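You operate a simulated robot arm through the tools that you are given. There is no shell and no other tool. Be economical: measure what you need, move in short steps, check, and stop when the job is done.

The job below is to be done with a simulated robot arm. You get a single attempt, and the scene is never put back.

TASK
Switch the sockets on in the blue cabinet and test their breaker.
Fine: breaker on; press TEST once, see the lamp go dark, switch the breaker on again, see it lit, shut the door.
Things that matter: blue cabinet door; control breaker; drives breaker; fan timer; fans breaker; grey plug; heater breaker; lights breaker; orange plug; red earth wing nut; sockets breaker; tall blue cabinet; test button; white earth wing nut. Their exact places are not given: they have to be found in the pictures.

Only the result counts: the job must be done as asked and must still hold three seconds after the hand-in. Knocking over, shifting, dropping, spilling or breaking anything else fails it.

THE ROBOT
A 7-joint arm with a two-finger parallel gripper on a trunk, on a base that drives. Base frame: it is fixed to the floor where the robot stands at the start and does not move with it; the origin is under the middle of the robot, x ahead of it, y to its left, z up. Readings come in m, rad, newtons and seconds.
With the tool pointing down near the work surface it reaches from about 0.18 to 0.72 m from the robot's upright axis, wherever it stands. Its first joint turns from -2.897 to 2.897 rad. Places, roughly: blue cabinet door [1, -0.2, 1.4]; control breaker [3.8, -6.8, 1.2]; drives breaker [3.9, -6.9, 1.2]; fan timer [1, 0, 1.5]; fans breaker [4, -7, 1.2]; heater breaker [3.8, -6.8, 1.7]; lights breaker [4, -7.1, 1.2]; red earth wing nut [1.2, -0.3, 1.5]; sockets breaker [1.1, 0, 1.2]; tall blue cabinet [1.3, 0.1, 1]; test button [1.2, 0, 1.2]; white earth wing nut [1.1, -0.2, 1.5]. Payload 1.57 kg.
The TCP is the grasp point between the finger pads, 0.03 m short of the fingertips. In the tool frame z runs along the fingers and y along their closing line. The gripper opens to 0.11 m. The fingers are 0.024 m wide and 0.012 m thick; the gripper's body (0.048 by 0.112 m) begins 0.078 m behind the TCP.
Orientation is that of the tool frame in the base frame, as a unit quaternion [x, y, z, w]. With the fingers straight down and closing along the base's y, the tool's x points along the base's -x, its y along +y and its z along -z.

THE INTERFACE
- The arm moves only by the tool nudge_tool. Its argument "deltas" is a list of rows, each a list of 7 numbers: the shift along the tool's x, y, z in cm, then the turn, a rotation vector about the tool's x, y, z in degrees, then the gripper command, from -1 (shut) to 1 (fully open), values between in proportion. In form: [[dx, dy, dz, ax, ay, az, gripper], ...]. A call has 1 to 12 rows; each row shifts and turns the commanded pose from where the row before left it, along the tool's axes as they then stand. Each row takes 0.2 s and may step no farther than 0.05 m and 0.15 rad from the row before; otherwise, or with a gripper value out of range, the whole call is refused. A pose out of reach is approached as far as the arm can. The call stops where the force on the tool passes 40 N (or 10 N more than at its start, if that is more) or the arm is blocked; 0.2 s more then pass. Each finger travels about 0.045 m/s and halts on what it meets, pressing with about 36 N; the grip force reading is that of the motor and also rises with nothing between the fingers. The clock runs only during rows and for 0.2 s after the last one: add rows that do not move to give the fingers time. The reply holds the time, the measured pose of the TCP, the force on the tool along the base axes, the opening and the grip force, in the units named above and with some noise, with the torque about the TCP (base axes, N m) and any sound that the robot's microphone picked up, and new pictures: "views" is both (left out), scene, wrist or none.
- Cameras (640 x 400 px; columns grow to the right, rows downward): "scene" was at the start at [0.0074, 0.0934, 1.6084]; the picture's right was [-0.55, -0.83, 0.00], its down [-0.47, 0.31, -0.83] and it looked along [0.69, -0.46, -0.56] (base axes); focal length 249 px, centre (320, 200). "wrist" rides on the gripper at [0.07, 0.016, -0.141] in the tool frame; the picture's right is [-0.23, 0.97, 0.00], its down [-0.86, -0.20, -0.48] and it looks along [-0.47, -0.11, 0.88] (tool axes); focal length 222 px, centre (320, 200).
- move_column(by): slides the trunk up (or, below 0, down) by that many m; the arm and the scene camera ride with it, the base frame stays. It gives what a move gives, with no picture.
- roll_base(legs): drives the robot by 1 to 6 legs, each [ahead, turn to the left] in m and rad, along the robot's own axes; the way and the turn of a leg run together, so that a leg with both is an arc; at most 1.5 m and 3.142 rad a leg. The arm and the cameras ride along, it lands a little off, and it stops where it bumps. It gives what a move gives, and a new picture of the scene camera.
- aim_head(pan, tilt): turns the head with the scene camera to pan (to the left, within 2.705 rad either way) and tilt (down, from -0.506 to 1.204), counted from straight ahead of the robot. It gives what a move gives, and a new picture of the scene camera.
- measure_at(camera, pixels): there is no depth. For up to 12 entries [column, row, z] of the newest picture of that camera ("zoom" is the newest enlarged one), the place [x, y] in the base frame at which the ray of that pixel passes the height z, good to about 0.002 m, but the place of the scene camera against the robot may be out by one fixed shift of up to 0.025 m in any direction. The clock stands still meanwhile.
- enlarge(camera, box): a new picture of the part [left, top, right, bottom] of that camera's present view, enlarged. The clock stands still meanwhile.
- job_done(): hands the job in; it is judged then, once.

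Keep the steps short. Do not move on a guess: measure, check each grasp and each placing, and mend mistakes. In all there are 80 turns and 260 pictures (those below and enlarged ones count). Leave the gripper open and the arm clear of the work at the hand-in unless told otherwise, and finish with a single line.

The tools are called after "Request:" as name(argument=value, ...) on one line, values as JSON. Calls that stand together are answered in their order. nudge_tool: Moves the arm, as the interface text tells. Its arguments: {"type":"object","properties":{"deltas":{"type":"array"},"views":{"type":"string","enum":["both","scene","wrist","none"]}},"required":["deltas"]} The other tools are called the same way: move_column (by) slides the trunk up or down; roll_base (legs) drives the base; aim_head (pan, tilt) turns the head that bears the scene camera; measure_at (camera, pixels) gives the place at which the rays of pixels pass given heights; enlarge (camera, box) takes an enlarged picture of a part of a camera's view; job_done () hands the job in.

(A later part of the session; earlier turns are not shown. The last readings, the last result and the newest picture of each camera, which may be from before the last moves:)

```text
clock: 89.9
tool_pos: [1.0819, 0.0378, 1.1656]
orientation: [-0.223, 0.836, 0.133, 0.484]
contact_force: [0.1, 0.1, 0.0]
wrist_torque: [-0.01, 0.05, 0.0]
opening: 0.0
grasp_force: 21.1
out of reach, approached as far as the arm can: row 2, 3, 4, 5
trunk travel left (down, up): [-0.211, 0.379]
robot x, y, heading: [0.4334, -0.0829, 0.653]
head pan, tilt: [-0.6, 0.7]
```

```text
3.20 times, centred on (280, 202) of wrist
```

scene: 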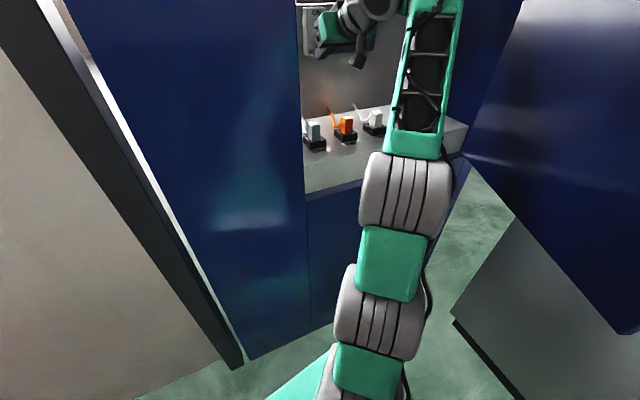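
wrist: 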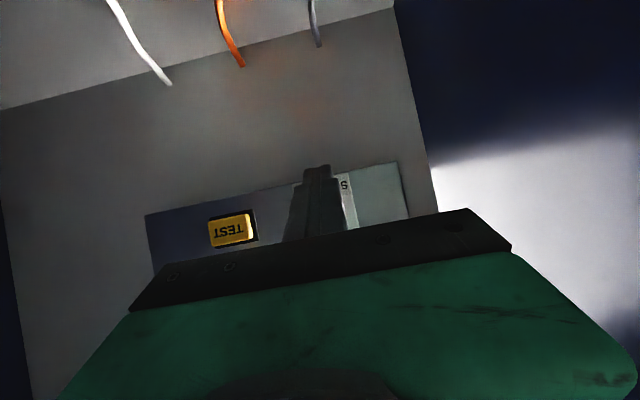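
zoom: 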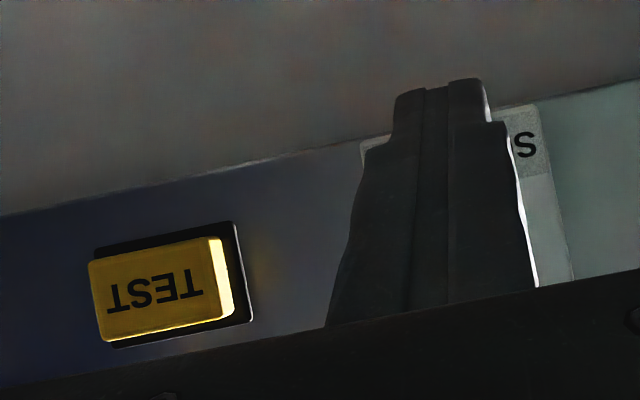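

The arm is at its upward limit here, so I use the trunk as the lift: forward 6 mm, then trunk up 6 cm.

Request:
nudge_tool(deltas=[[-0.1, 0, 0.4, 0, 0, 0, -1], [-0.1, 0, 0.3, 0, 0, 0, -1]], views="none")

Request:
move_column(by=0.03)

Request:
move_column(by=0.03)

Request:
enlarge(camera="wrist", box=[180, 140, 380, 265])

Request:
enlarge(camera="scene", box=[290, 0, 390, 62])

```text
clock: 90.5
tool_pos: [1.0869, 0.0409, 1.1634]
orientation: [-0.223, 0.835, 0.132, 0.485]
contact_force: [-0.1, 0.4, -0.9]
wrist_torque: [0.03, -0.03, 0.0]
opening: 0.0
grasp_force: 21.3
trunk travel left (down, up): [-0.211, 0.379]
robot x, y, heading: [0.4324, -0.0845, 0.653]
head pan, tilt: [-0.6, 0.7]
```

```text
clock: 91.2
tool_pos: [1.0886, 0.0425, 1.1929]
orientation: [-0.224, 0.835, 0.133, 0.484]
contact_force: [-0.2, -0.2, -0.2]
wrist_torque: [-0.01, 0.0, -0.02]
opening: 0.0
grasp_force: 21.5
trunk travel left (down, up): [-0.241, 0.349]
robot x, y, heading: [0.4404, -0.0814, 0.654]
head pan, tilt: [-0.6, 0.7]
```

```text
clock: 91.8
tool_pos: [1.087, 0.0417, 1.1995]
orientation: [-0.226, 0.841, 0.133, 0.474]
contact_force: [-12.7, -1.3, -11.0]
wrist_torque: [0.13, -0.15, -0.1]
opening: 0.0
grasp_force: 21.3
trunk travel left (down, up): [-0.258, 0.332]
robot x, y, heading: [0.4328, -0.0799, 0.658]
head pan, tilt: [-0.6, 0.7]
stopped: the force on the tool passed its limit at 55 N (the readings are from after the stop); the commanded pose is now the measured one
```

```text
3.20 times, centred on (280, 202) of wrist
```

zoom: 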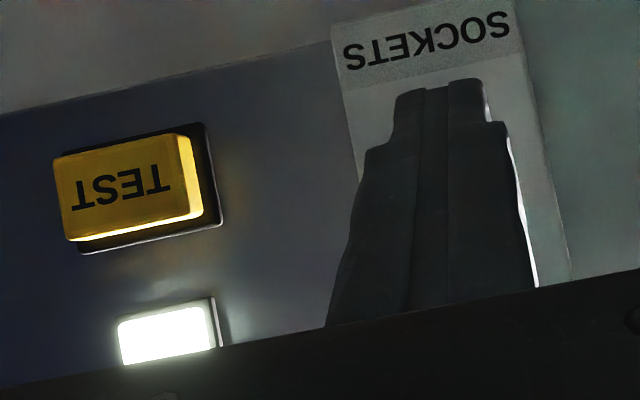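

```text
6.40 times, centred on (340, 31) of scene
```

zoom: 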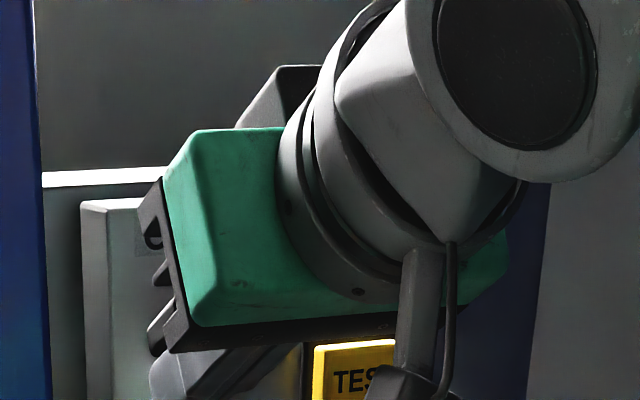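

The lamp is lit, so the breaker is ON. I retreat 5 cm and move right about 9 cm to line up with TEST.

Request:
nudge_tool(deltas=[[1.2, 0, -2.2, 0, 0, 0, -1], [1.2, 0, -2.2, 0, 0, 0, -1], [0, -3.1, 0, 0, 0, 0, -1], [0, -3.1, 0, 0, 0, 0, -1], [0, -3.1, 0, 0, 0, 0, -1], [0.5, 0, 0.3, 0, 0, 0, -1]], views="both")

Request:
enlarge(camera="wrist", box=[220, 140, 420, 265])

Request:
enlarge(camera="scene", box=[290, 0, 390, 62])

```text
clock: 93.2
tool_pos: [1.072, -0.0459, 1.1785]
orientation: [-0.226, 0.84, 0.133, 0.475]
contact_force: [0.8, 0.0, 0.9]
wrist_torque: [-0.01, 0.0, 0.02]
opening: 0.0001
grasp_force: 21.3
out of reach, approached as far as the arm can: row 4, 5
trunk travel left (down, up): [-0.258, 0.332]
robot x, y, heading: [0.4343, -0.0841, 0.653]
head pan, tilt: [-0.6, 0.7]
```

scene: 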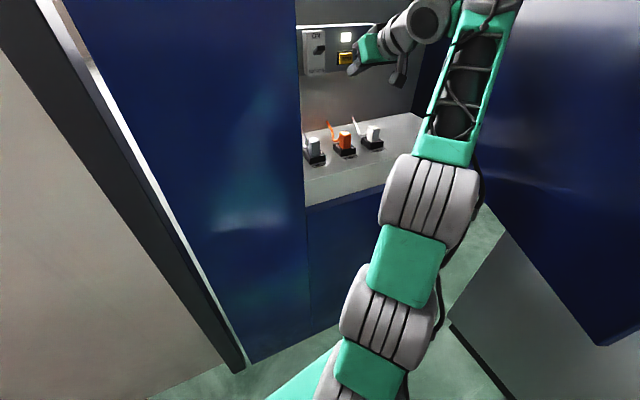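
wrist: 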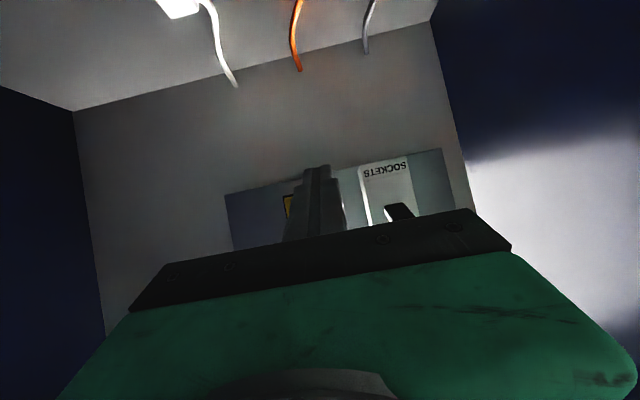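

```text
3.20 times, centred on (320, 202) of wrist
```

zoom: 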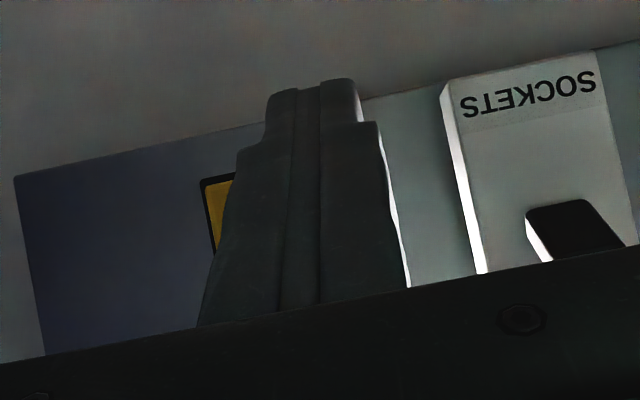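

```text
6.40 times, centred on (340, 31) of scene
```

zoom: 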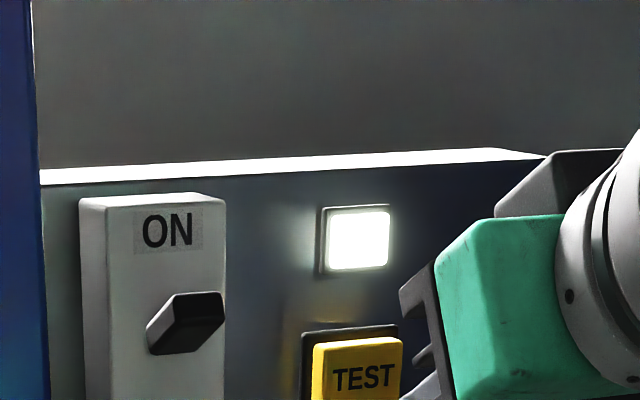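

The lever is up and the lamp lit. TEST is still about 2.6 cm to the right. I shift right, lift 1 cm with the trunk, and approach to within about 1.5 cm.

Request:
nudge_tool(deltas=[[0, -2.7, 0, 0, 0, 0, -1]], views="none")

Request:
move_column(by=0.012)

Request:
nudge_tool(deltas=[[-0.75, 0, 1.3, 0, 0, 0, -1], [-0.75, 0, 1.3, 0, 0, 0, -1]], views="both")

Request:
enlarge(camera="wrist", box=[220, 140, 420, 265])

Request:
enlarge(camera="scene", box=[290, 0, 390, 62])

```text
clock: 93.5
tool_pos: [1.0802, -0.0677, 1.1715]
orientation: [-0.226, 0.841, 0.131, 0.475]
contact_force: [0.1, 0.9, 0.5]
wrist_torque: [-0.04, 0.0, -0.06]
opening: 0.0
grasp_force: 21.0
out of reach, approached as far as the arm can: row 1
trunk travel left (down, up): [-0.258, 0.332]
robot x, y, heading: [0.4321, -0.0817, 0.66]
head pan, tilt: [-0.6, 0.7]
```

```text
clock: 94.2
tool_pos: [1.0807, -0.0682, 1.1835]
orientation: [-0.225, 0.84, 0.132, 0.475]
contact_force: [-0.7, -0.6, 0.5]
wrist_torque: [0.01, -0.03, -0.01]
opening: 0.0
grasp_force: 20.7
trunk travel left (down, up): [-0.27, 0.32]
robot x, y, heading: [0.4327, -0.0806, 0.65]
head pan, tilt: [-0.6, 0.7]
```

```text
clock: 94.8
tool_pos: [1.1015, -0.0548, 1.1702]
orientation: [-0.225, 0.84, 0.132, 0.475]
contact_force: [0.5, -0.8, 0.1]
wrist_torque: [0.06, -0.02, 0.03]
opening: 0.0001
grasp_force: 21.4
out of reach, approached as far as the arm can: row 1, 2
trunk travel left (down, up): [-0.27, 0.32]
robot x, y, heading: [0.4334, -0.0823, 0.65]
head pan, tilt: [-0.6, 0.7]
```

scene: 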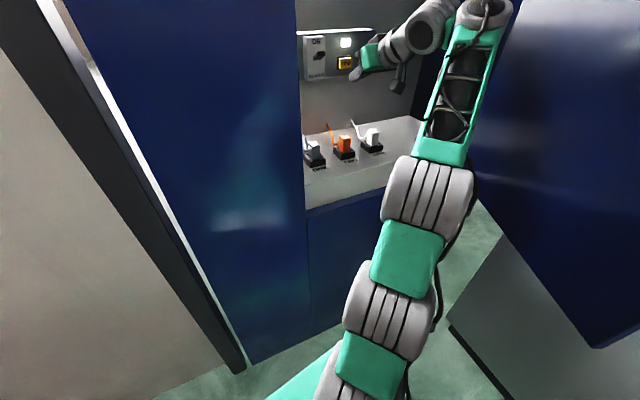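
wrist: 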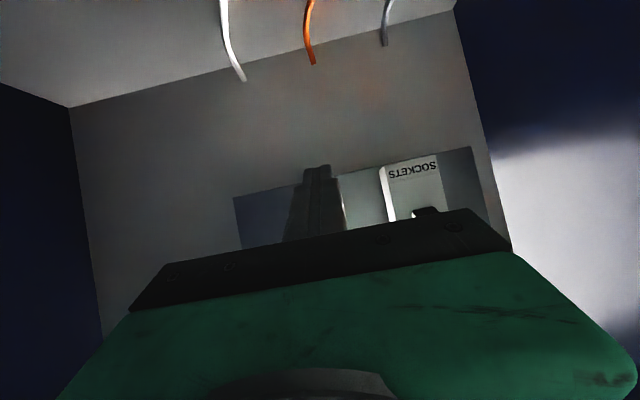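

```text
3.20 times, centred on (320, 202) of wrist
```

zoom: 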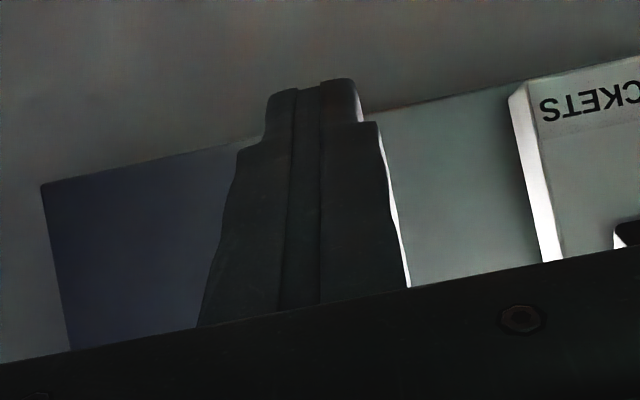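

```text
6.40 times, centred on (340, 31) of scene
```

zoom: 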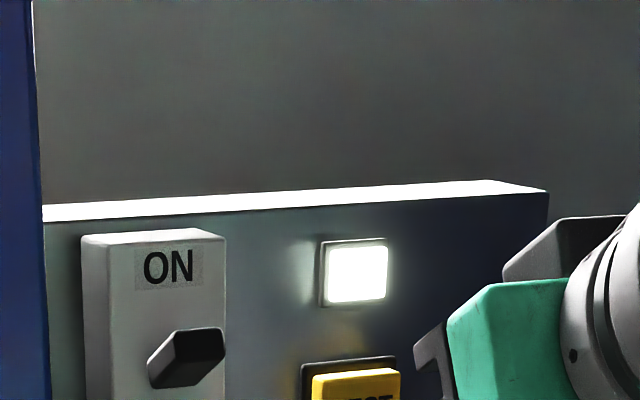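

Laterally aligned. The hand sags as it goes forward, so I raise the trunk 2.2 cm and ease the pitch down 3°, then check before touching.

Request:
move_column(by=0.022)

Request:
nudge_tool(deltas=[[0, 0, 0, 0, 3, 0, -1], [-0.25, 0, 0.43, 0, 0, 0, -1]], views="none")

```text
clock: 95.4
tool_pos: [1.1003, -0.0555, 1.1922]
orientation: [-0.225, 0.84, 0.133, 0.475]
contact_force: [0.0, -0.2, -0.2]
wrist_torque: [-0.02, -0.03, 0.02]
opening: 0.0001
grasp_force: 21.4
trunk travel left (down, up): [-0.292, 0.298]
robot x, y, heading: [0.437, -0.0832, 0.658]
head pan, tilt: [-0.6, 0.7]
```

```text
clock: 96.0
tool_pos: [1.0983, -0.0512, 1.18]
orientation: [-0.229, 0.853, 0.126, 0.452]
contact_force: [-1.1, -0.3, -0.3]
wrist_torque: [-0.02, 0.0, -0.03]
opening: 0.0002
grasp_force: 20.5
out of reach, approached as far as the arm can: row 1
trunk travel left (down, up): [-0.292, 0.298]
robot x, y, heading: [0.432, -0.0834, 0.658]
head pan, tilt: [-0.6, 0.7]
```

It is an extension limit, so I raise the trunk 6 cm and bring the arm down by the same amount to gain slack.

Request:
nudge_tool(deltas=[[1.1, 0, -1.66, 0, 0, 0, -1]], views="none")

Request:
move_column(by=0.06)

Request:
nudge_tool(deltas=[[1.25, 0, 0.84, 0, 0, 0, -1], [1.25, 0, 0.84, 0, 0, 0, -1], [1.25, 0, 0.84, 0, 0, 0, -1], [0, 0, 0, 0, -3, 0, -1]], views="wrist")

```text
clock: 96.4
tool_pos: [1.0826, -0.0618, 1.1799]
orientation: [-0.229, 0.853, 0.127, 0.452]
contact_force: [0.4, -0.5, -0.1]
wrist_torque: [-0.01, 0.01, 0.01]
opening: 0.0001
grasp_force: 21.2
trunk travel left (down, up): [-0.292, 0.298]
robot x, y, heading: [0.4357, -0.0774, 0.651]
head pan, tilt: [-0.6, 0.7]
```

```text
clock: 97.4
tool_pos: [1.082, -0.0616, 1.2414]
orientation: [-0.228, 0.852, 0.127, 0.454]
contact_force: [-0.2, 0.0, -0.1]
wrist_torque: [0.0, 0.0, 0.02]
opening: 0.0
grasp_force: 21.1
trunk travel left (down, up): [-0.352, 0.238]
robot x, y, heading: [0.4324, -0.0863, 0.648]
head pan, tilt: [-0.6, 0.7]
```

```text
clock: 98.4
tool_pos: [1.0807, -0.062, 1.1939]
orientation: [-0.226, 0.84, 0.132, 0.475]
contact_force: [-0.2, -0.5, 0.0]
wrist_torque: [-0.01, 0.01, -0.01]
opening: 0.0001
grasp_force: 21.4
trunk travel left (down, up): [-0.352, 0.238]
robot x, y, heading: [0.4355, -0.0826, 0.653]
head pan, tilt: [-0.6, 0.7]
```

wrist: 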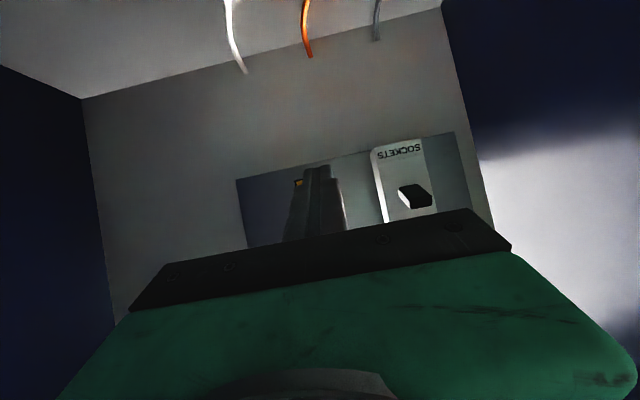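

Free again. TEST is 0.8 cm to the right. I move right and forward 3.5 cm.

Request:
nudge_tool(deltas=[[0.5, -0.8, 0.3, 0, 0, 0, -1], [-0.9, 0, 1.5, 0, 0, 0, -1], [-0.9, 0, 1.5, 0, 0, 0, -1]], views="both")

Request:
enlarge(camera="wrist", box=[220, 140, 420, 265])

Request:
enlarge(camera="scene", box=[290, 10, 390, 72])

```text
clock: 99.2
tool_pos: [1.1154, -0.0513, 1.1911]
orientation: [-0.225, 0.84, 0.132, 0.476]
contact_force: [-0.3, -0.8, -0.2]
wrist_torque: [0.02, -0.01, -0.02]
opening: 0.0001
grasp_force: 21.6
trunk travel left (down, up): [-0.352, 0.238]
robot x, y, heading: [0.4317, -0.0844, 0.653]
head pan, tilt: [-0.6, 0.7]
```

scene: 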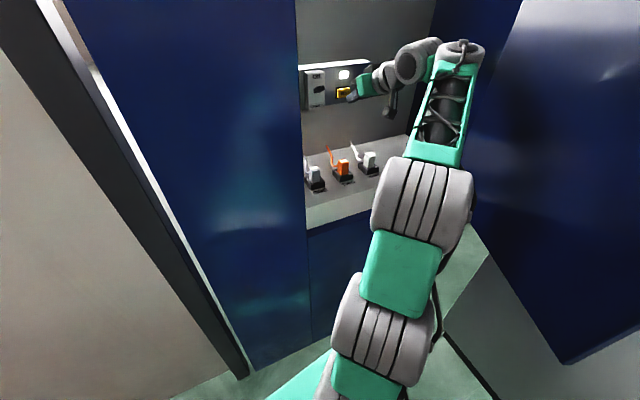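
wrist: 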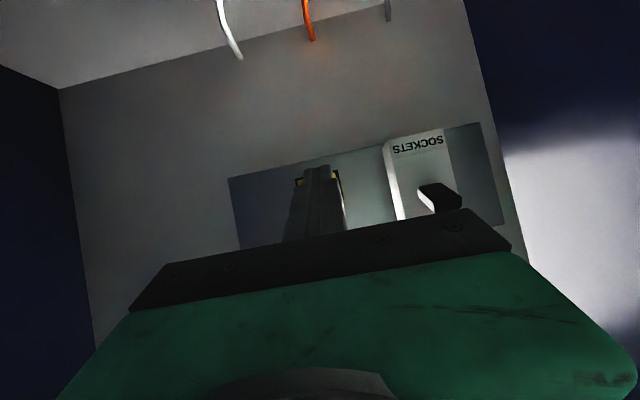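

```text
3.20 times, centred on (320, 202) of wrist
```

zoom: 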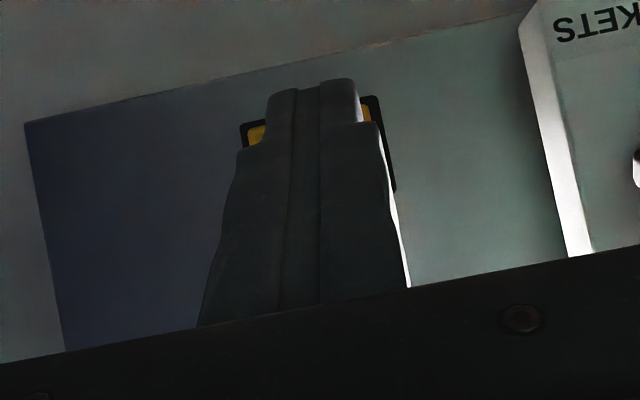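

```text
6.40 times, centred on (340, 41) of scene
```

zoom: 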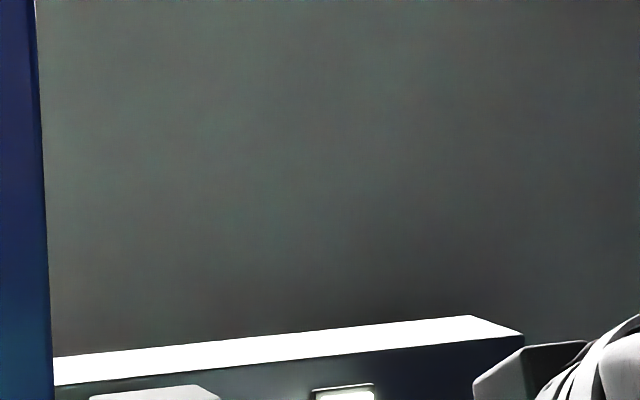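

Centred on TEST. I press forward in 4 mm steps; the force guard will stop it.

Request:
nudge_tool(deltas=[[-0.2, 0, 0.34, 0, 0, 0, -1], [-0.2, 0, 0.34, 0, 0, 0, -1], [-0.2, 0, 0.34, 0, 0, 0, -1], [-0.2, 0, 0.34, 0, 0, 0, -1], [-0.2, 0, 0.34, 0, 0, 0, -1], [-0.2, 0, 0.34, 0, 0, 0, -1]], views="scene")

Request:
enlarge(camera="scene", box=[290, 50, 390, 112])

```text
clock: 100.6
tool_pos: [1.1346, -0.0393, 1.1908]
orientation: [-0.225, 0.84, 0.133, 0.475]
contact_force: [0.5, -0.1, 0.6]
wrist_torque: [0.01, 0.0, -0.01]
opening: 0.0002
grasp_force: 21.5
trunk travel left (down, up): [-0.352, 0.238]
robot x, y, heading: [0.4336, -0.0815, 0.653]
head pan, tilt: [-0.6, 0.7]
```

scene: 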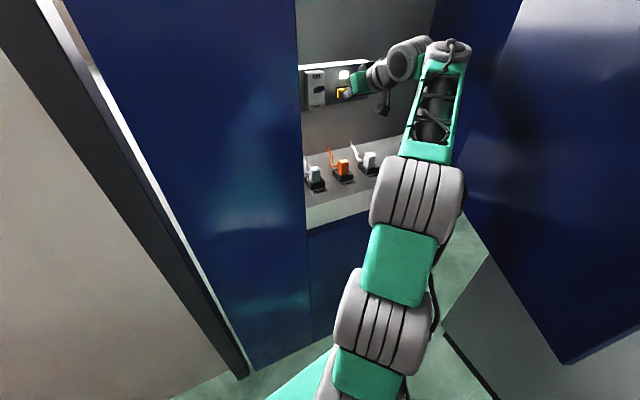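

```text
6.40 times, centred on (340, 81) of scene
```

zoom: 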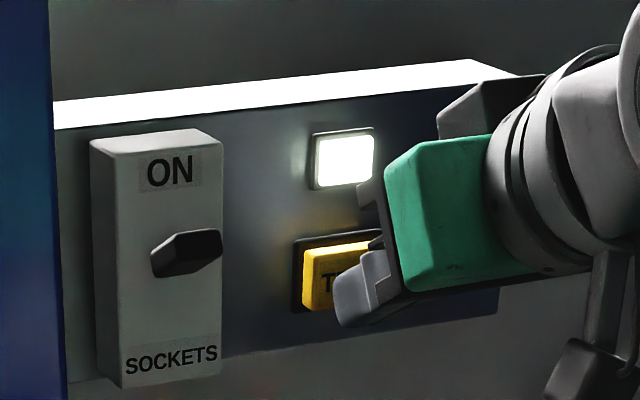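

No contact yet and the lamp is still lit, with the fingertip just in front of TEST. I go on.

Request:
nudge_tool(deltas=[[-0.2, 0, 0.34, 0, 0, 0, -1], [-0.2, 0, 0.34, 0, 0, 0, -1], [-0.2, 0, 0.34, 0, 0, 0, -1], [-0.2, 0, 0.34, 0, 0, 0, -1], [-0.2, 0, 0.34, 0, 0, 0, -1], [-0.2, 0, 0.34, 0, 0, 0, -1]], views="scene")

Request:
enlarge(camera="scene", box=[290, 50, 390, 112])

```text
clock: 102.0
tool_pos: [1.1501, -0.0321, 1.19]
orientation: [-0.225, 0.841, 0.13, 0.474]
contact_force: [-24.9, -7.8, -1.3]
wrist_torque: [-0.16, 0.08, 0.12]
opening: 0.0
grasp_force: 21.3
trunk travel left (down, up): [-0.352, 0.238]
robot x, y, heading: [0.4313, -0.086, 0.645]
head pan, tilt: [-0.6, 0.7]
heard: click
stopped in row 6: the force on the tool passed its limit at 44 N (the readings are from after the stop); the commanded pose is now the measured one
```

scene: 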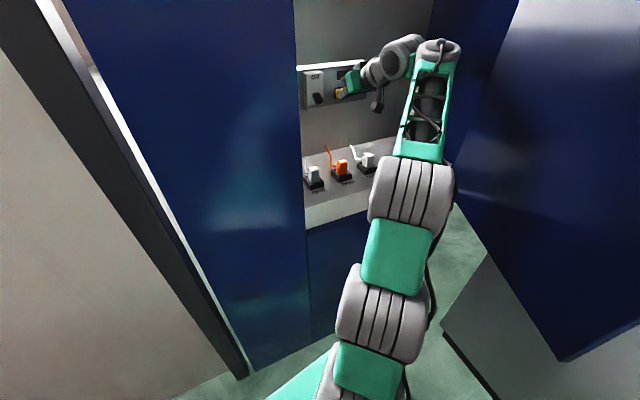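

```text
6.40 times, centred on (340, 81) of scene
```

zoom: 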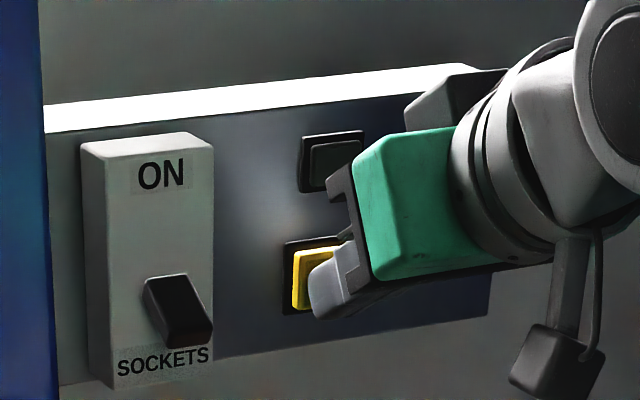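

Click: the lamp is dark and the lever has tripped down. I retreat, go back left and below the lever.

Request:
nudge_tool(deltas=[[1.29, 0, -2.14, 0, 0, 0, -1], [1.29, 0, -2.14, 0, 0, 0, -1], [1.29, 0, -2.14, 0, 0, 0, -1], [0, 3.17, 0, 0, 0, 0, -1], [0, 3.17, 0, 0, 0, 0, -1], [0, 3.17, 0, 0, 0, 0, -1], [1.25, 0, 0.75, 0, 0, 0, -1], [1.25, 0, 0.75, 0, 0, 0, -1], [-0.9, 0, 1.5, 0, 0, 0, -1]], views="both")

Request:
enlarge(camera="scene", box=[290, 50, 390, 112])

Request:
enlarge(camera="wrist", box=[180, 140, 380, 265])

```text
clock: 104.0
tool_pos: [1.0571, 0.023, 1.1579]
orientation: [-0.225, 0.842, 0.132, 0.472]
contact_force: [-0.3, 0.4, -0.1]
wrist_torque: [0.0, -0.02, -0.03]
opening: 0.0
grasp_force: 21.3
trunk travel left (down, up): [-0.352, 0.238]
robot x, y, heading: [0.433, -0.0828, 0.656]
head pan, tilt: [-0.6, 0.7]
```

scene: 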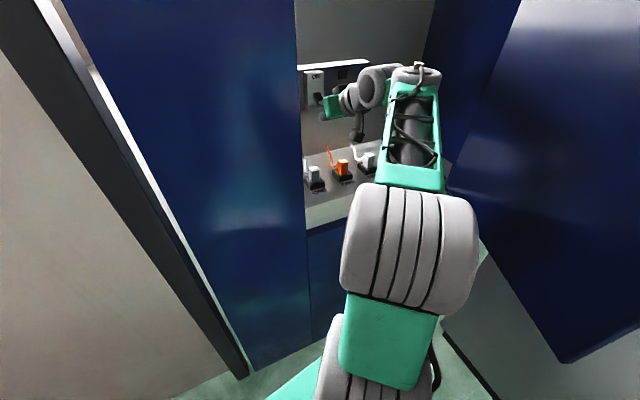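
wrist: 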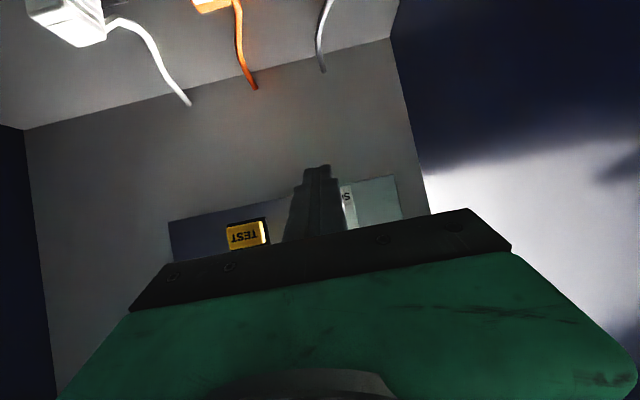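

```text
6.40 times, centred on (340, 81) of scene
```

zoom: 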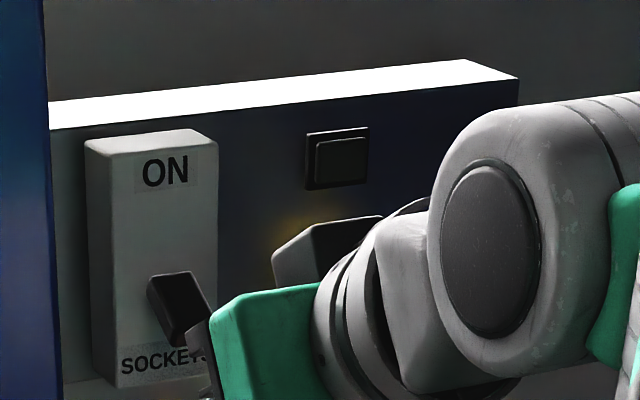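

```text
3.20 times, centred on (280, 202) of wrist
```

zoom: 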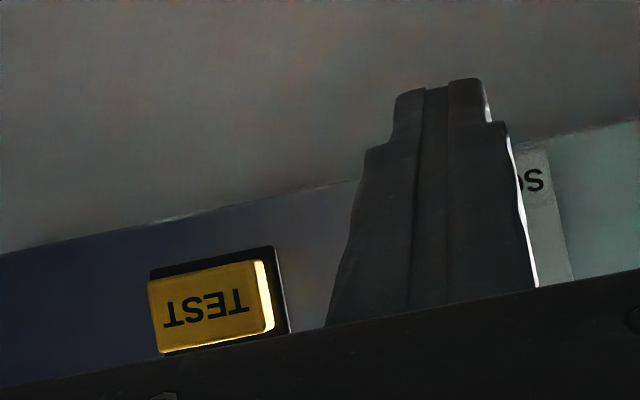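

Same alignment as before. I go forward 3.5 cm under the lever, then lift with the trunk.

Request:
nudge_tool(deltas=[[-0.72, 0, 0.91, 0, 0, 0, -1], [-0.72, 0, 0.91, 0, 0, 0, -1], [-0.72, 0, 0.91, 0, 0, 0, -1]], views="none")

Request:
move_column(by=0.035)

Request:
enlarge(camera="wrist", box=[180, 140, 380, 265])

Request:
enlarge(camera="scene", box=[290, 60, 390, 122])

```text
clock: 104.8
tool_pos: [1.0879, 0.0399, 1.1636]
orientation: [-0.225, 0.842, 0.132, 0.472]
contact_force: [-0.3, 0.4, -0.3]
wrist_torque: [-0.02, -0.03, 0.04]
opening: 0.0
grasp_force: 21.0
trunk travel left (down, up): [-0.352, 0.238]
robot x, y, heading: [0.4339, -0.0818, 0.656]
head pan, tilt: [-0.6, 0.7]
```

```text
clock: 105.6
tool_pos: [1.0853, 0.0406, 1.1987]
orientation: [-0.225, 0.842, 0.131, 0.473]
contact_force: [-0.2, 0.6, -0.4]
wrist_torque: [-0.01, 0.03, 0.01]
opening: 0.0
grasp_force: 21.3
trunk travel left (down, up): [-0.387, 0.203]
robot x, y, heading: [0.431, -0.0847, 0.655]
head pan, tilt: [-0.6, 0.7]
```

```text
3.20 times, centred on (280, 202) of wrist
```

zoom: 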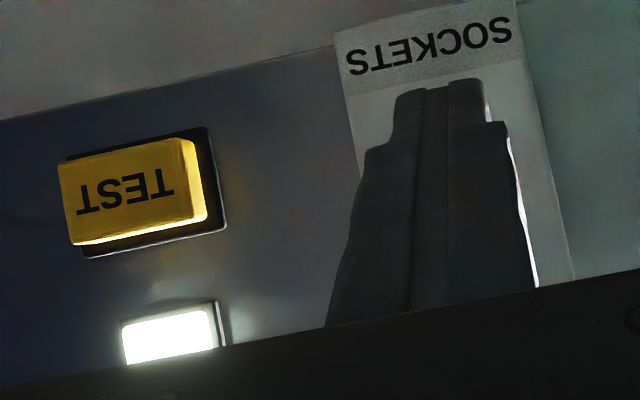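

```text
6.40 times, centred on (340, 91) of scene
```

zoom: 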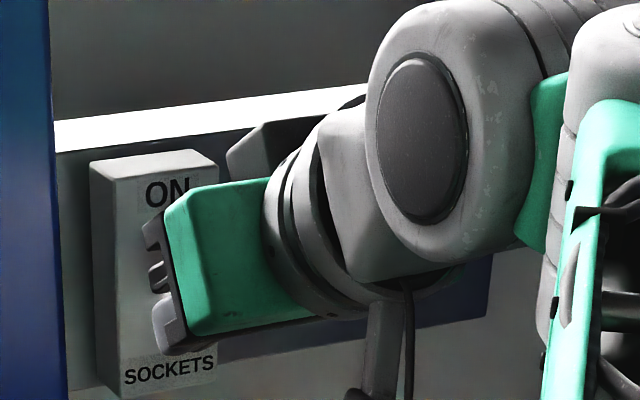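

The lamp is lit and the breaker is on again. I retreat straight back with the arm, then reverse the base out.

Request:
nudge_tool(deltas=[[1.1, 0, -1.8, 0, 0, 0, -1], [1.1, 0, -1.8, 0, 0, 0, -1], [1.1, 0, -1.8, 0, 0, 0, -1]], views="none")

Request:
roll_base(legs=[[-0.4, 0]])

Request:
aim_head(pan=-0.45, tilt=0.5)

Request:
enlarge(camera="scene", box=[230, 50, 390, 150])

```text
clock: 106.4
tool_pos: [1.0296, 0.0077, 1.1978]
orientation: [-0.226, 0.842, 0.132, 0.472]
contact_force: [0.6, 0.3, 0.0]
wrist_torque: [0.0, 0.01, 0.03]
opening: 0.0001
grasp_force: 21.4
trunk travel left (down, up): [-0.387, 0.203]
robot x, y, heading: [0.4371, -0.08, 0.65]
head pan, tilt: [-0.6, 0.7]
```

```text
clock: 109.0
tool_pos: [0.701, -0.2417, 1.1989]
orientation: [-0.225, 0.842, 0.132, 0.472]
contact_force: [0.8, -0.5, 0.2]
wrist_torque: [-0.01, 0.03, -0.01]
opening: 0.0001
grasp_force: 21.5
trunk travel left (down, up): [-0.387, 0.203]
robot x, y, heading: [0.102, -0.3386, 0.651]
head pan, tilt: [-0.6, 0.7]
```

scene: 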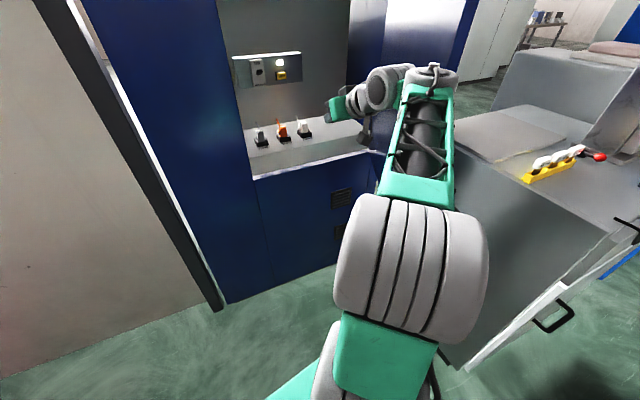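

```text
clock: 109.7
tool_pos: [0.7024, -0.2425, 1.1974]
orientation: [-0.226, 0.842, 0.132, 0.472]
contact_force: [0.0, 0.0, -0.3]
wrist_torque: [-0.01, -0.02, 0.01]
opening: 0.0
grasp_force: 21.2
trunk travel left (down, up): [-0.387, 0.203]
robot x, y, heading: [0.105, -0.334, 0.651]
head pan, tilt: [-0.45, 0.499]
```

scene: 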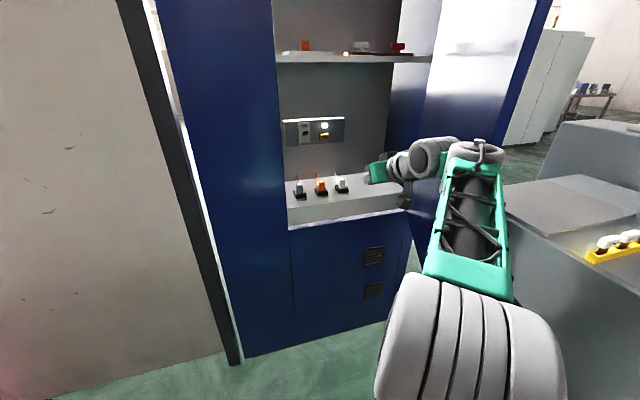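

```text
4.00 times, centred on (310, 100) of scene
```

zoom: 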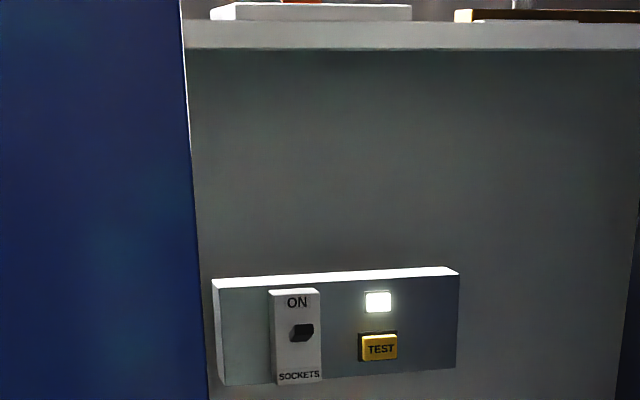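

The breaker is on and the lamp lit. To shut the door I need to reach its outer side, so I back off 0.3 m and turn to heading 0.

Request:
roll_base(legs=[[-0.3, 0], [0, -0.65]])

Request:
aim_head(pan=0.05, tilt=0.4)

```text
clock: 113.5
tool_pos: [0.4056, -0.7978, 1.1995]
orientation: [0.056, 0.87, -0.027, 0.489]
contact_force: [0.4, 0.0, -0.6]
wrist_torque: [0.01, 0.03, -0.01]
opening: 0.0001
grasp_force: 21.4
trunk travel left (down, up): [-0.387, 0.203]
robot x, y, heading: [-0.1254, -0.5116, 0.005]
head pan, tilt: [-0.45, 0.499]
```

scene: 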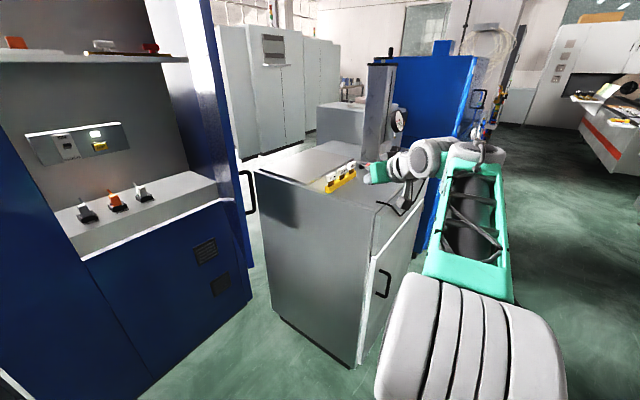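

```text
clock: 114.4
tool_pos: [0.4043, -0.7987, 1.1993]
orientation: [0.056, 0.87, -0.027, 0.49]
contact_force: [0.1, -0.3, -0.1]
wrist_torque: [-0.01, -0.01, 0.01]
opening: 0.0002
grasp_force: 20.8
trunk travel left (down, up): [-0.387, 0.203]
robot x, y, heading: [-0.128, -0.5084, -0.0]
head pan, tilt: [0.051, 0.4]
```

scene: 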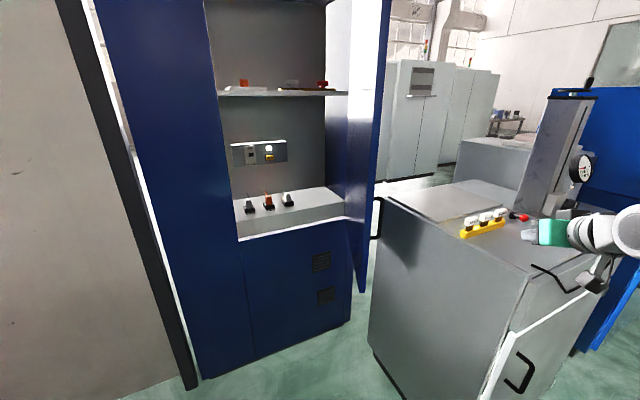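

Request:
measure_at(camera="scene", pixels=[[362, 292, 0.9], [362, 292, 0.85], [377, 200, 1.17], [376, 237, 1.05], [376, 237, 1.03], [530, 275, 1.0], [530, 275, 0.9], [390, 198, 1.0], [390, 198, 0.9], [368, 348, 0], [470, 232, 1.0]])

Request:
enlarge(camera="scene", box=[330, 170, 490, 270])

```text
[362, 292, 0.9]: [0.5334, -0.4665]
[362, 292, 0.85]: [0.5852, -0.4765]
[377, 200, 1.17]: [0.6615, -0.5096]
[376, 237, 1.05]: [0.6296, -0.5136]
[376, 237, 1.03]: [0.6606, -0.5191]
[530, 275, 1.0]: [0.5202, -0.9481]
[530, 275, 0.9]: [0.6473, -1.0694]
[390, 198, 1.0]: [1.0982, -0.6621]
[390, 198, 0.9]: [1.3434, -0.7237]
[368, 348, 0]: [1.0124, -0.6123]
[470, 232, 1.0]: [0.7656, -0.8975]
```

```text
4.00 times, centred on (410, 220) of scene
```

zoom: 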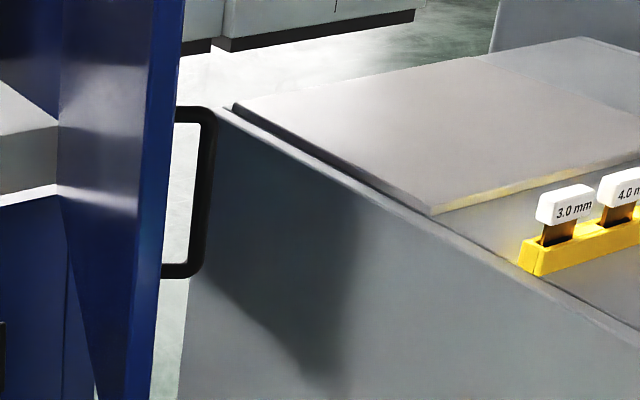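

The door is about 59° open and seen edge-on, with its handle near (0.60,-0.515). The space to its right (y -0.9 to -0.55) is free. I drive forward 0.13 m, then put the fingers right of the handle.

Request:
roll_base(legs=[[0.13, 0]])

Request:
nudge_tool(deltas=[[2.1, 2.5, 1.3, 0, 0, 0, -1], [2.1, 2.5, 1.3, 0, 0, 0, -1], [2.1, 2.5, 1.3, 0, 0, 0, -1], [2.1, 2.5, 1.3, 0, 0, 0, -1]], views="both")

```text
clock: 115.7
tool_pos: [0.5334, -0.799, 1.1987]
orientation: [0.056, 0.87, -0.026, 0.49]
contact_force: [-0.4, 0.1, 0.0]
wrist_torque: [-0.02, 0.0, -0.02]
opening: 0.0
grasp_force: 21.5
trunk travel left (down, up): [-0.387, 0.203]
robot x, y, heading: [0.005, -0.5124, 0.001]
head pan, tilt: [0.051, 0.4]
```

scene: 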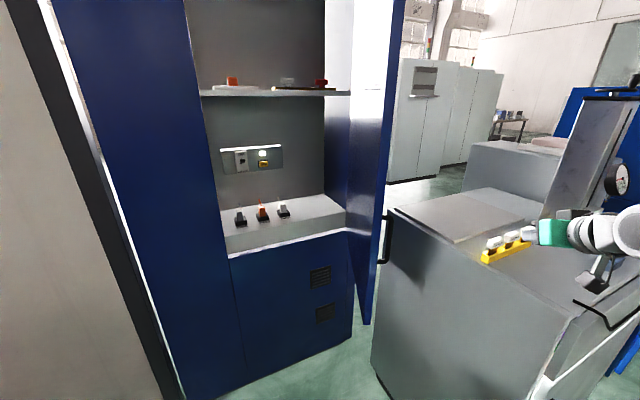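

```text
clock: 116.7
tool_pos: [0.5453, -0.6969, 1.1006]
orientation: [0.056, 0.87, -0.027, 0.49]
contact_force: [-0.4, 0.3, 0.5]
wrist_torque: [0.01, -0.01, 0.01]
opening: 0.0002
grasp_force: 21.6
trunk travel left (down, up): [-0.387, 0.203]
robot x, y, heading: [0.0002, -0.5104, 0.002]
head pan, tilt: [0.051, 0.4]
```

scene: 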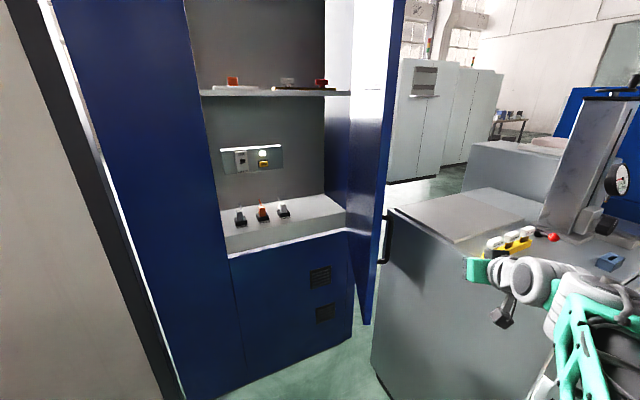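
wrist: 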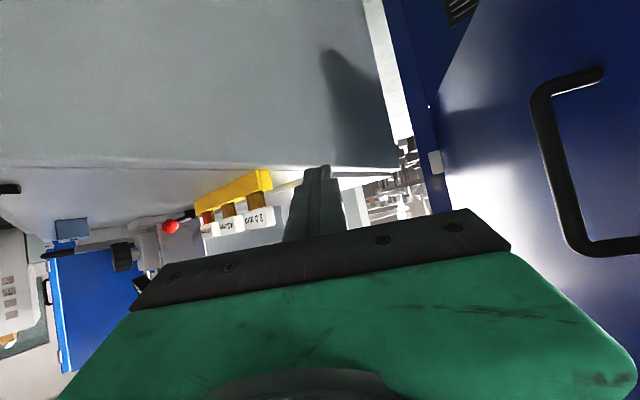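

The wrist view shows the door's outer face and handle on the left side of the tool. I go forward 7 cm, then left toward the handle.

Request:
nudge_tool(deltas=[[-1.8, 0, 3, 0, 0, 0, -1], [-1.8, 0, 3, 0, 0, 0, -1], [0, 2.5, 0, 0, 0, 0, -1], [0, 2.5, 0, 0, 0, 0, -1], [0, 2.5, 0, 0, 0, 0, -1], [0, 2.5, 0, 0, 0, 0, -1], [0, 2, 0, 0, 0, 0, -1], [0, 2, 0, 0, 0, 0, -1]], views="both")

```text
clock: 118.5
tool_pos: [0.6315, -0.5671, 1.1007]
orientation: [0.056, 0.87, -0.026, 0.49]
contact_force: [1.2, -0.4, -0.4]
wrist_torque: [-0.01, 0.01, -0.04]
opening: 0.0
grasp_force: 21.3
trunk travel left (down, up): [-0.387, 0.203]
robot x, y, heading: [0.0031, -0.5093, -0.004]
head pan, tilt: [0.051, 0.4]
```

scene: 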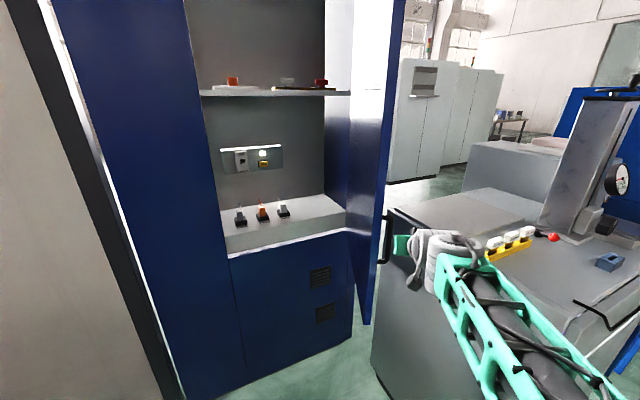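
wrist: 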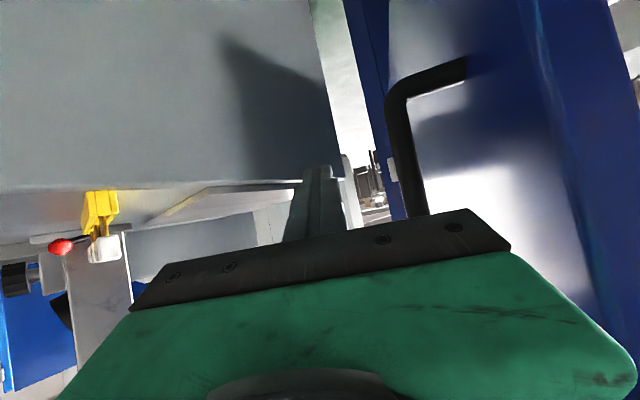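

The handle bar is right beside the finger. I sweep left along the door's arc.

Request:
nudge_tool(deltas=[[0, 1.8, 0, 0, 0, 0, -1], [0, 1.8, 0, 0, 0, 0, -1], [0, 1.8, 0, 0, 0, 0, -1], [0, 1.8, 0, 0, 0, 0, -1], [0, 1.8, 0, 0, 0, 0, -1], [0, 1.8, 0, 0, 0, 0, -1], [0, 1.8, 0.05, 0, 0, 0, -1], [-0.1, 1.8, 0.17, 0, 0, 0, -1], [-0.1, 1.8, 0.17, 0, 0, 0, -1], [-0.15, 1.8, 0.25, 0, 0, 0, -1], [-0.15, 1.8, 0.25, 0, 0, 0, -1], [-0.2, 1.8, 0.33, 0, 0, 0, -1]], views="both")

```text
clock: 121.1
tool_pos: [0.6757, -0.3545, 1.1035]
orientation: [0.055, 0.87, -0.025, 0.49]
contact_force: [0.2, 0.3, 0.2]
wrist_torque: [0.01, 0.0, 0.0]
opening: 0.0
grasp_force: 22.2
trunk travel left (down, up): [-0.387, 0.203]
robot x, y, heading: [0.0048, -0.5103, 0.005]
head pan, tilt: [0.051, 0.4]
```

scene: 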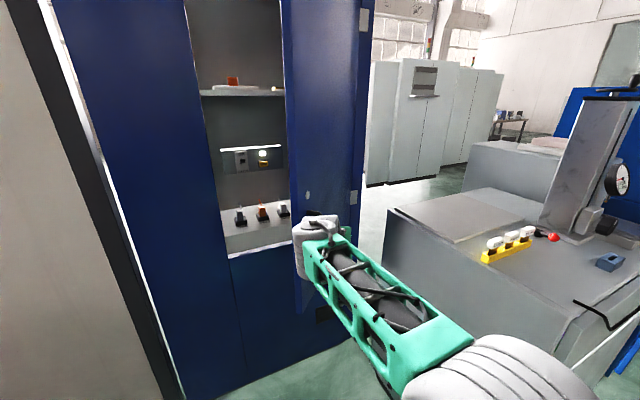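
wrist: 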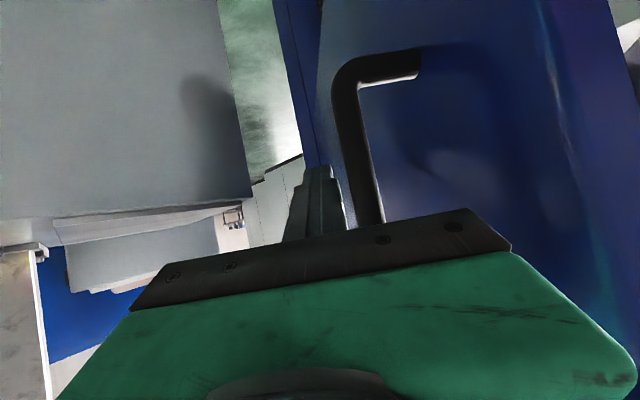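

The door is down to about 42°. A few more steps, then I retract the hand straight back.

Request:
nudge_tool(deltas=[[-0.18, 1.76, 0.3, 0, 0, 0, -1], [-0.2, 1.74, 0.33, 0, 0, 0, -1], [-0.25, 1.72, 0.4, 0, 0, 0, -1], [-0.27, 1.7, 0.45, 0, 0, 0, -1], [0, -1.5, 0, 0, 0, 0, -1], [1.8, -1, -3, 0, 0, 0, -1], [1.8, 0, -3, 0, 0, 0, -1], [1.8, 0, -3, 0, 0, 0, -1], [1.8, 0, -3, 0, 0, 0, -1], [1.8, 0, -3, 0, 0, 0, -1], [1.8, 0, -3, 0, 0, 0, -1]], views="both")

```text
clock: 122.3
tool_pos: [0.693, -0.2927, 1.1041]
orientation: [0.049, 0.871, -0.024, 0.488]
contact_force: [-18.2, 6.4, 2.5]
wrist_torque: [-0.31, -1.03, 0.17]
opening: 0.0
grasp_force: 21.2
trunk travel left (down, up): [-0.387, 0.203]
robot x, y, heading: [0.003, -0.5093, 0.009]
head pan, tilt: [0.051, 0.4]
stopped in row 5: the force on the tool passed its limit at 45 N (the readings are from after the stop); the commanded pose is now the measured one
```

scene: 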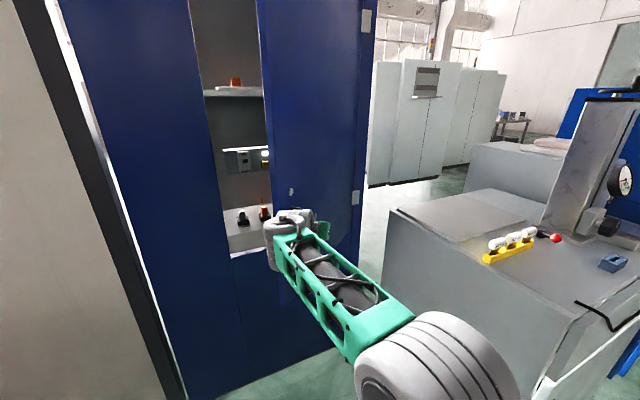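
wrist: 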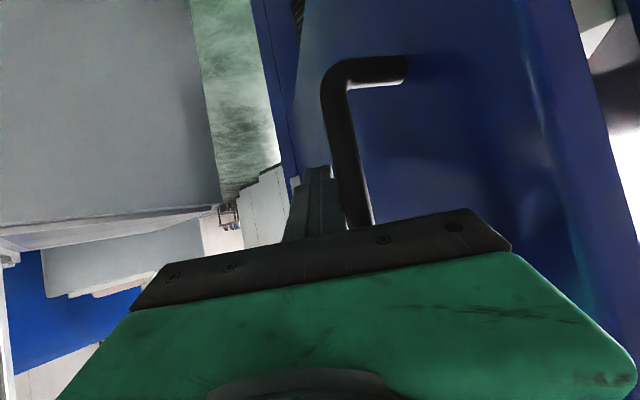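

The fingertip met the door face. I retract straight back.

Request:
nudge_tool(deltas=[[1.3, 0, -2.1, 0, 0, 0, -1], [1.8, -1, -3, 0, 0, 0, -1], [1.8, -1, -3, 0, 0, 0, -1], [1.8, 0, -3, 0, 0, 0, -1], [1.8, 0, -3, 0, 0, 0, -1], [1.8, 0, -3, 0, 0, 0, -1], [1.8, 0, -3, 0, 0, 0, -1]], views="scene")

```text
clock: 123.9
tool_pos: [0.461, -0.2891, 1.1026]
orientation: [0.053, 0.871, -0.026, 0.488]
contact_force: [0.4, -0.8, -0.6]
wrist_torque: [-0.01, 0.01, -0.02]
opening: 0.0001
grasp_force: 21.1
trunk travel left (down, up): [-0.387, 0.203]
robot x, y, heading: [0.0049, -0.5133, 0.007]
head pan, tilt: [0.051, 0.4]
```

scene: 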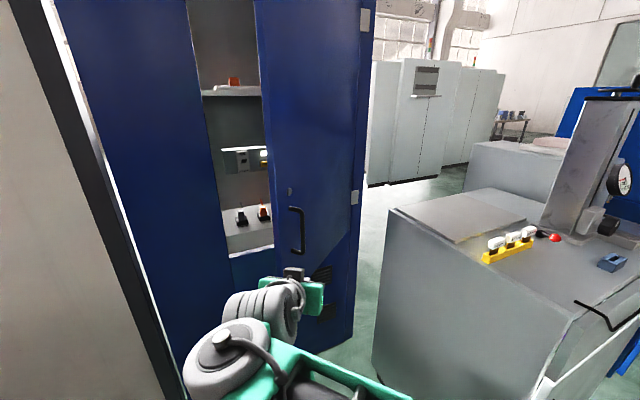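

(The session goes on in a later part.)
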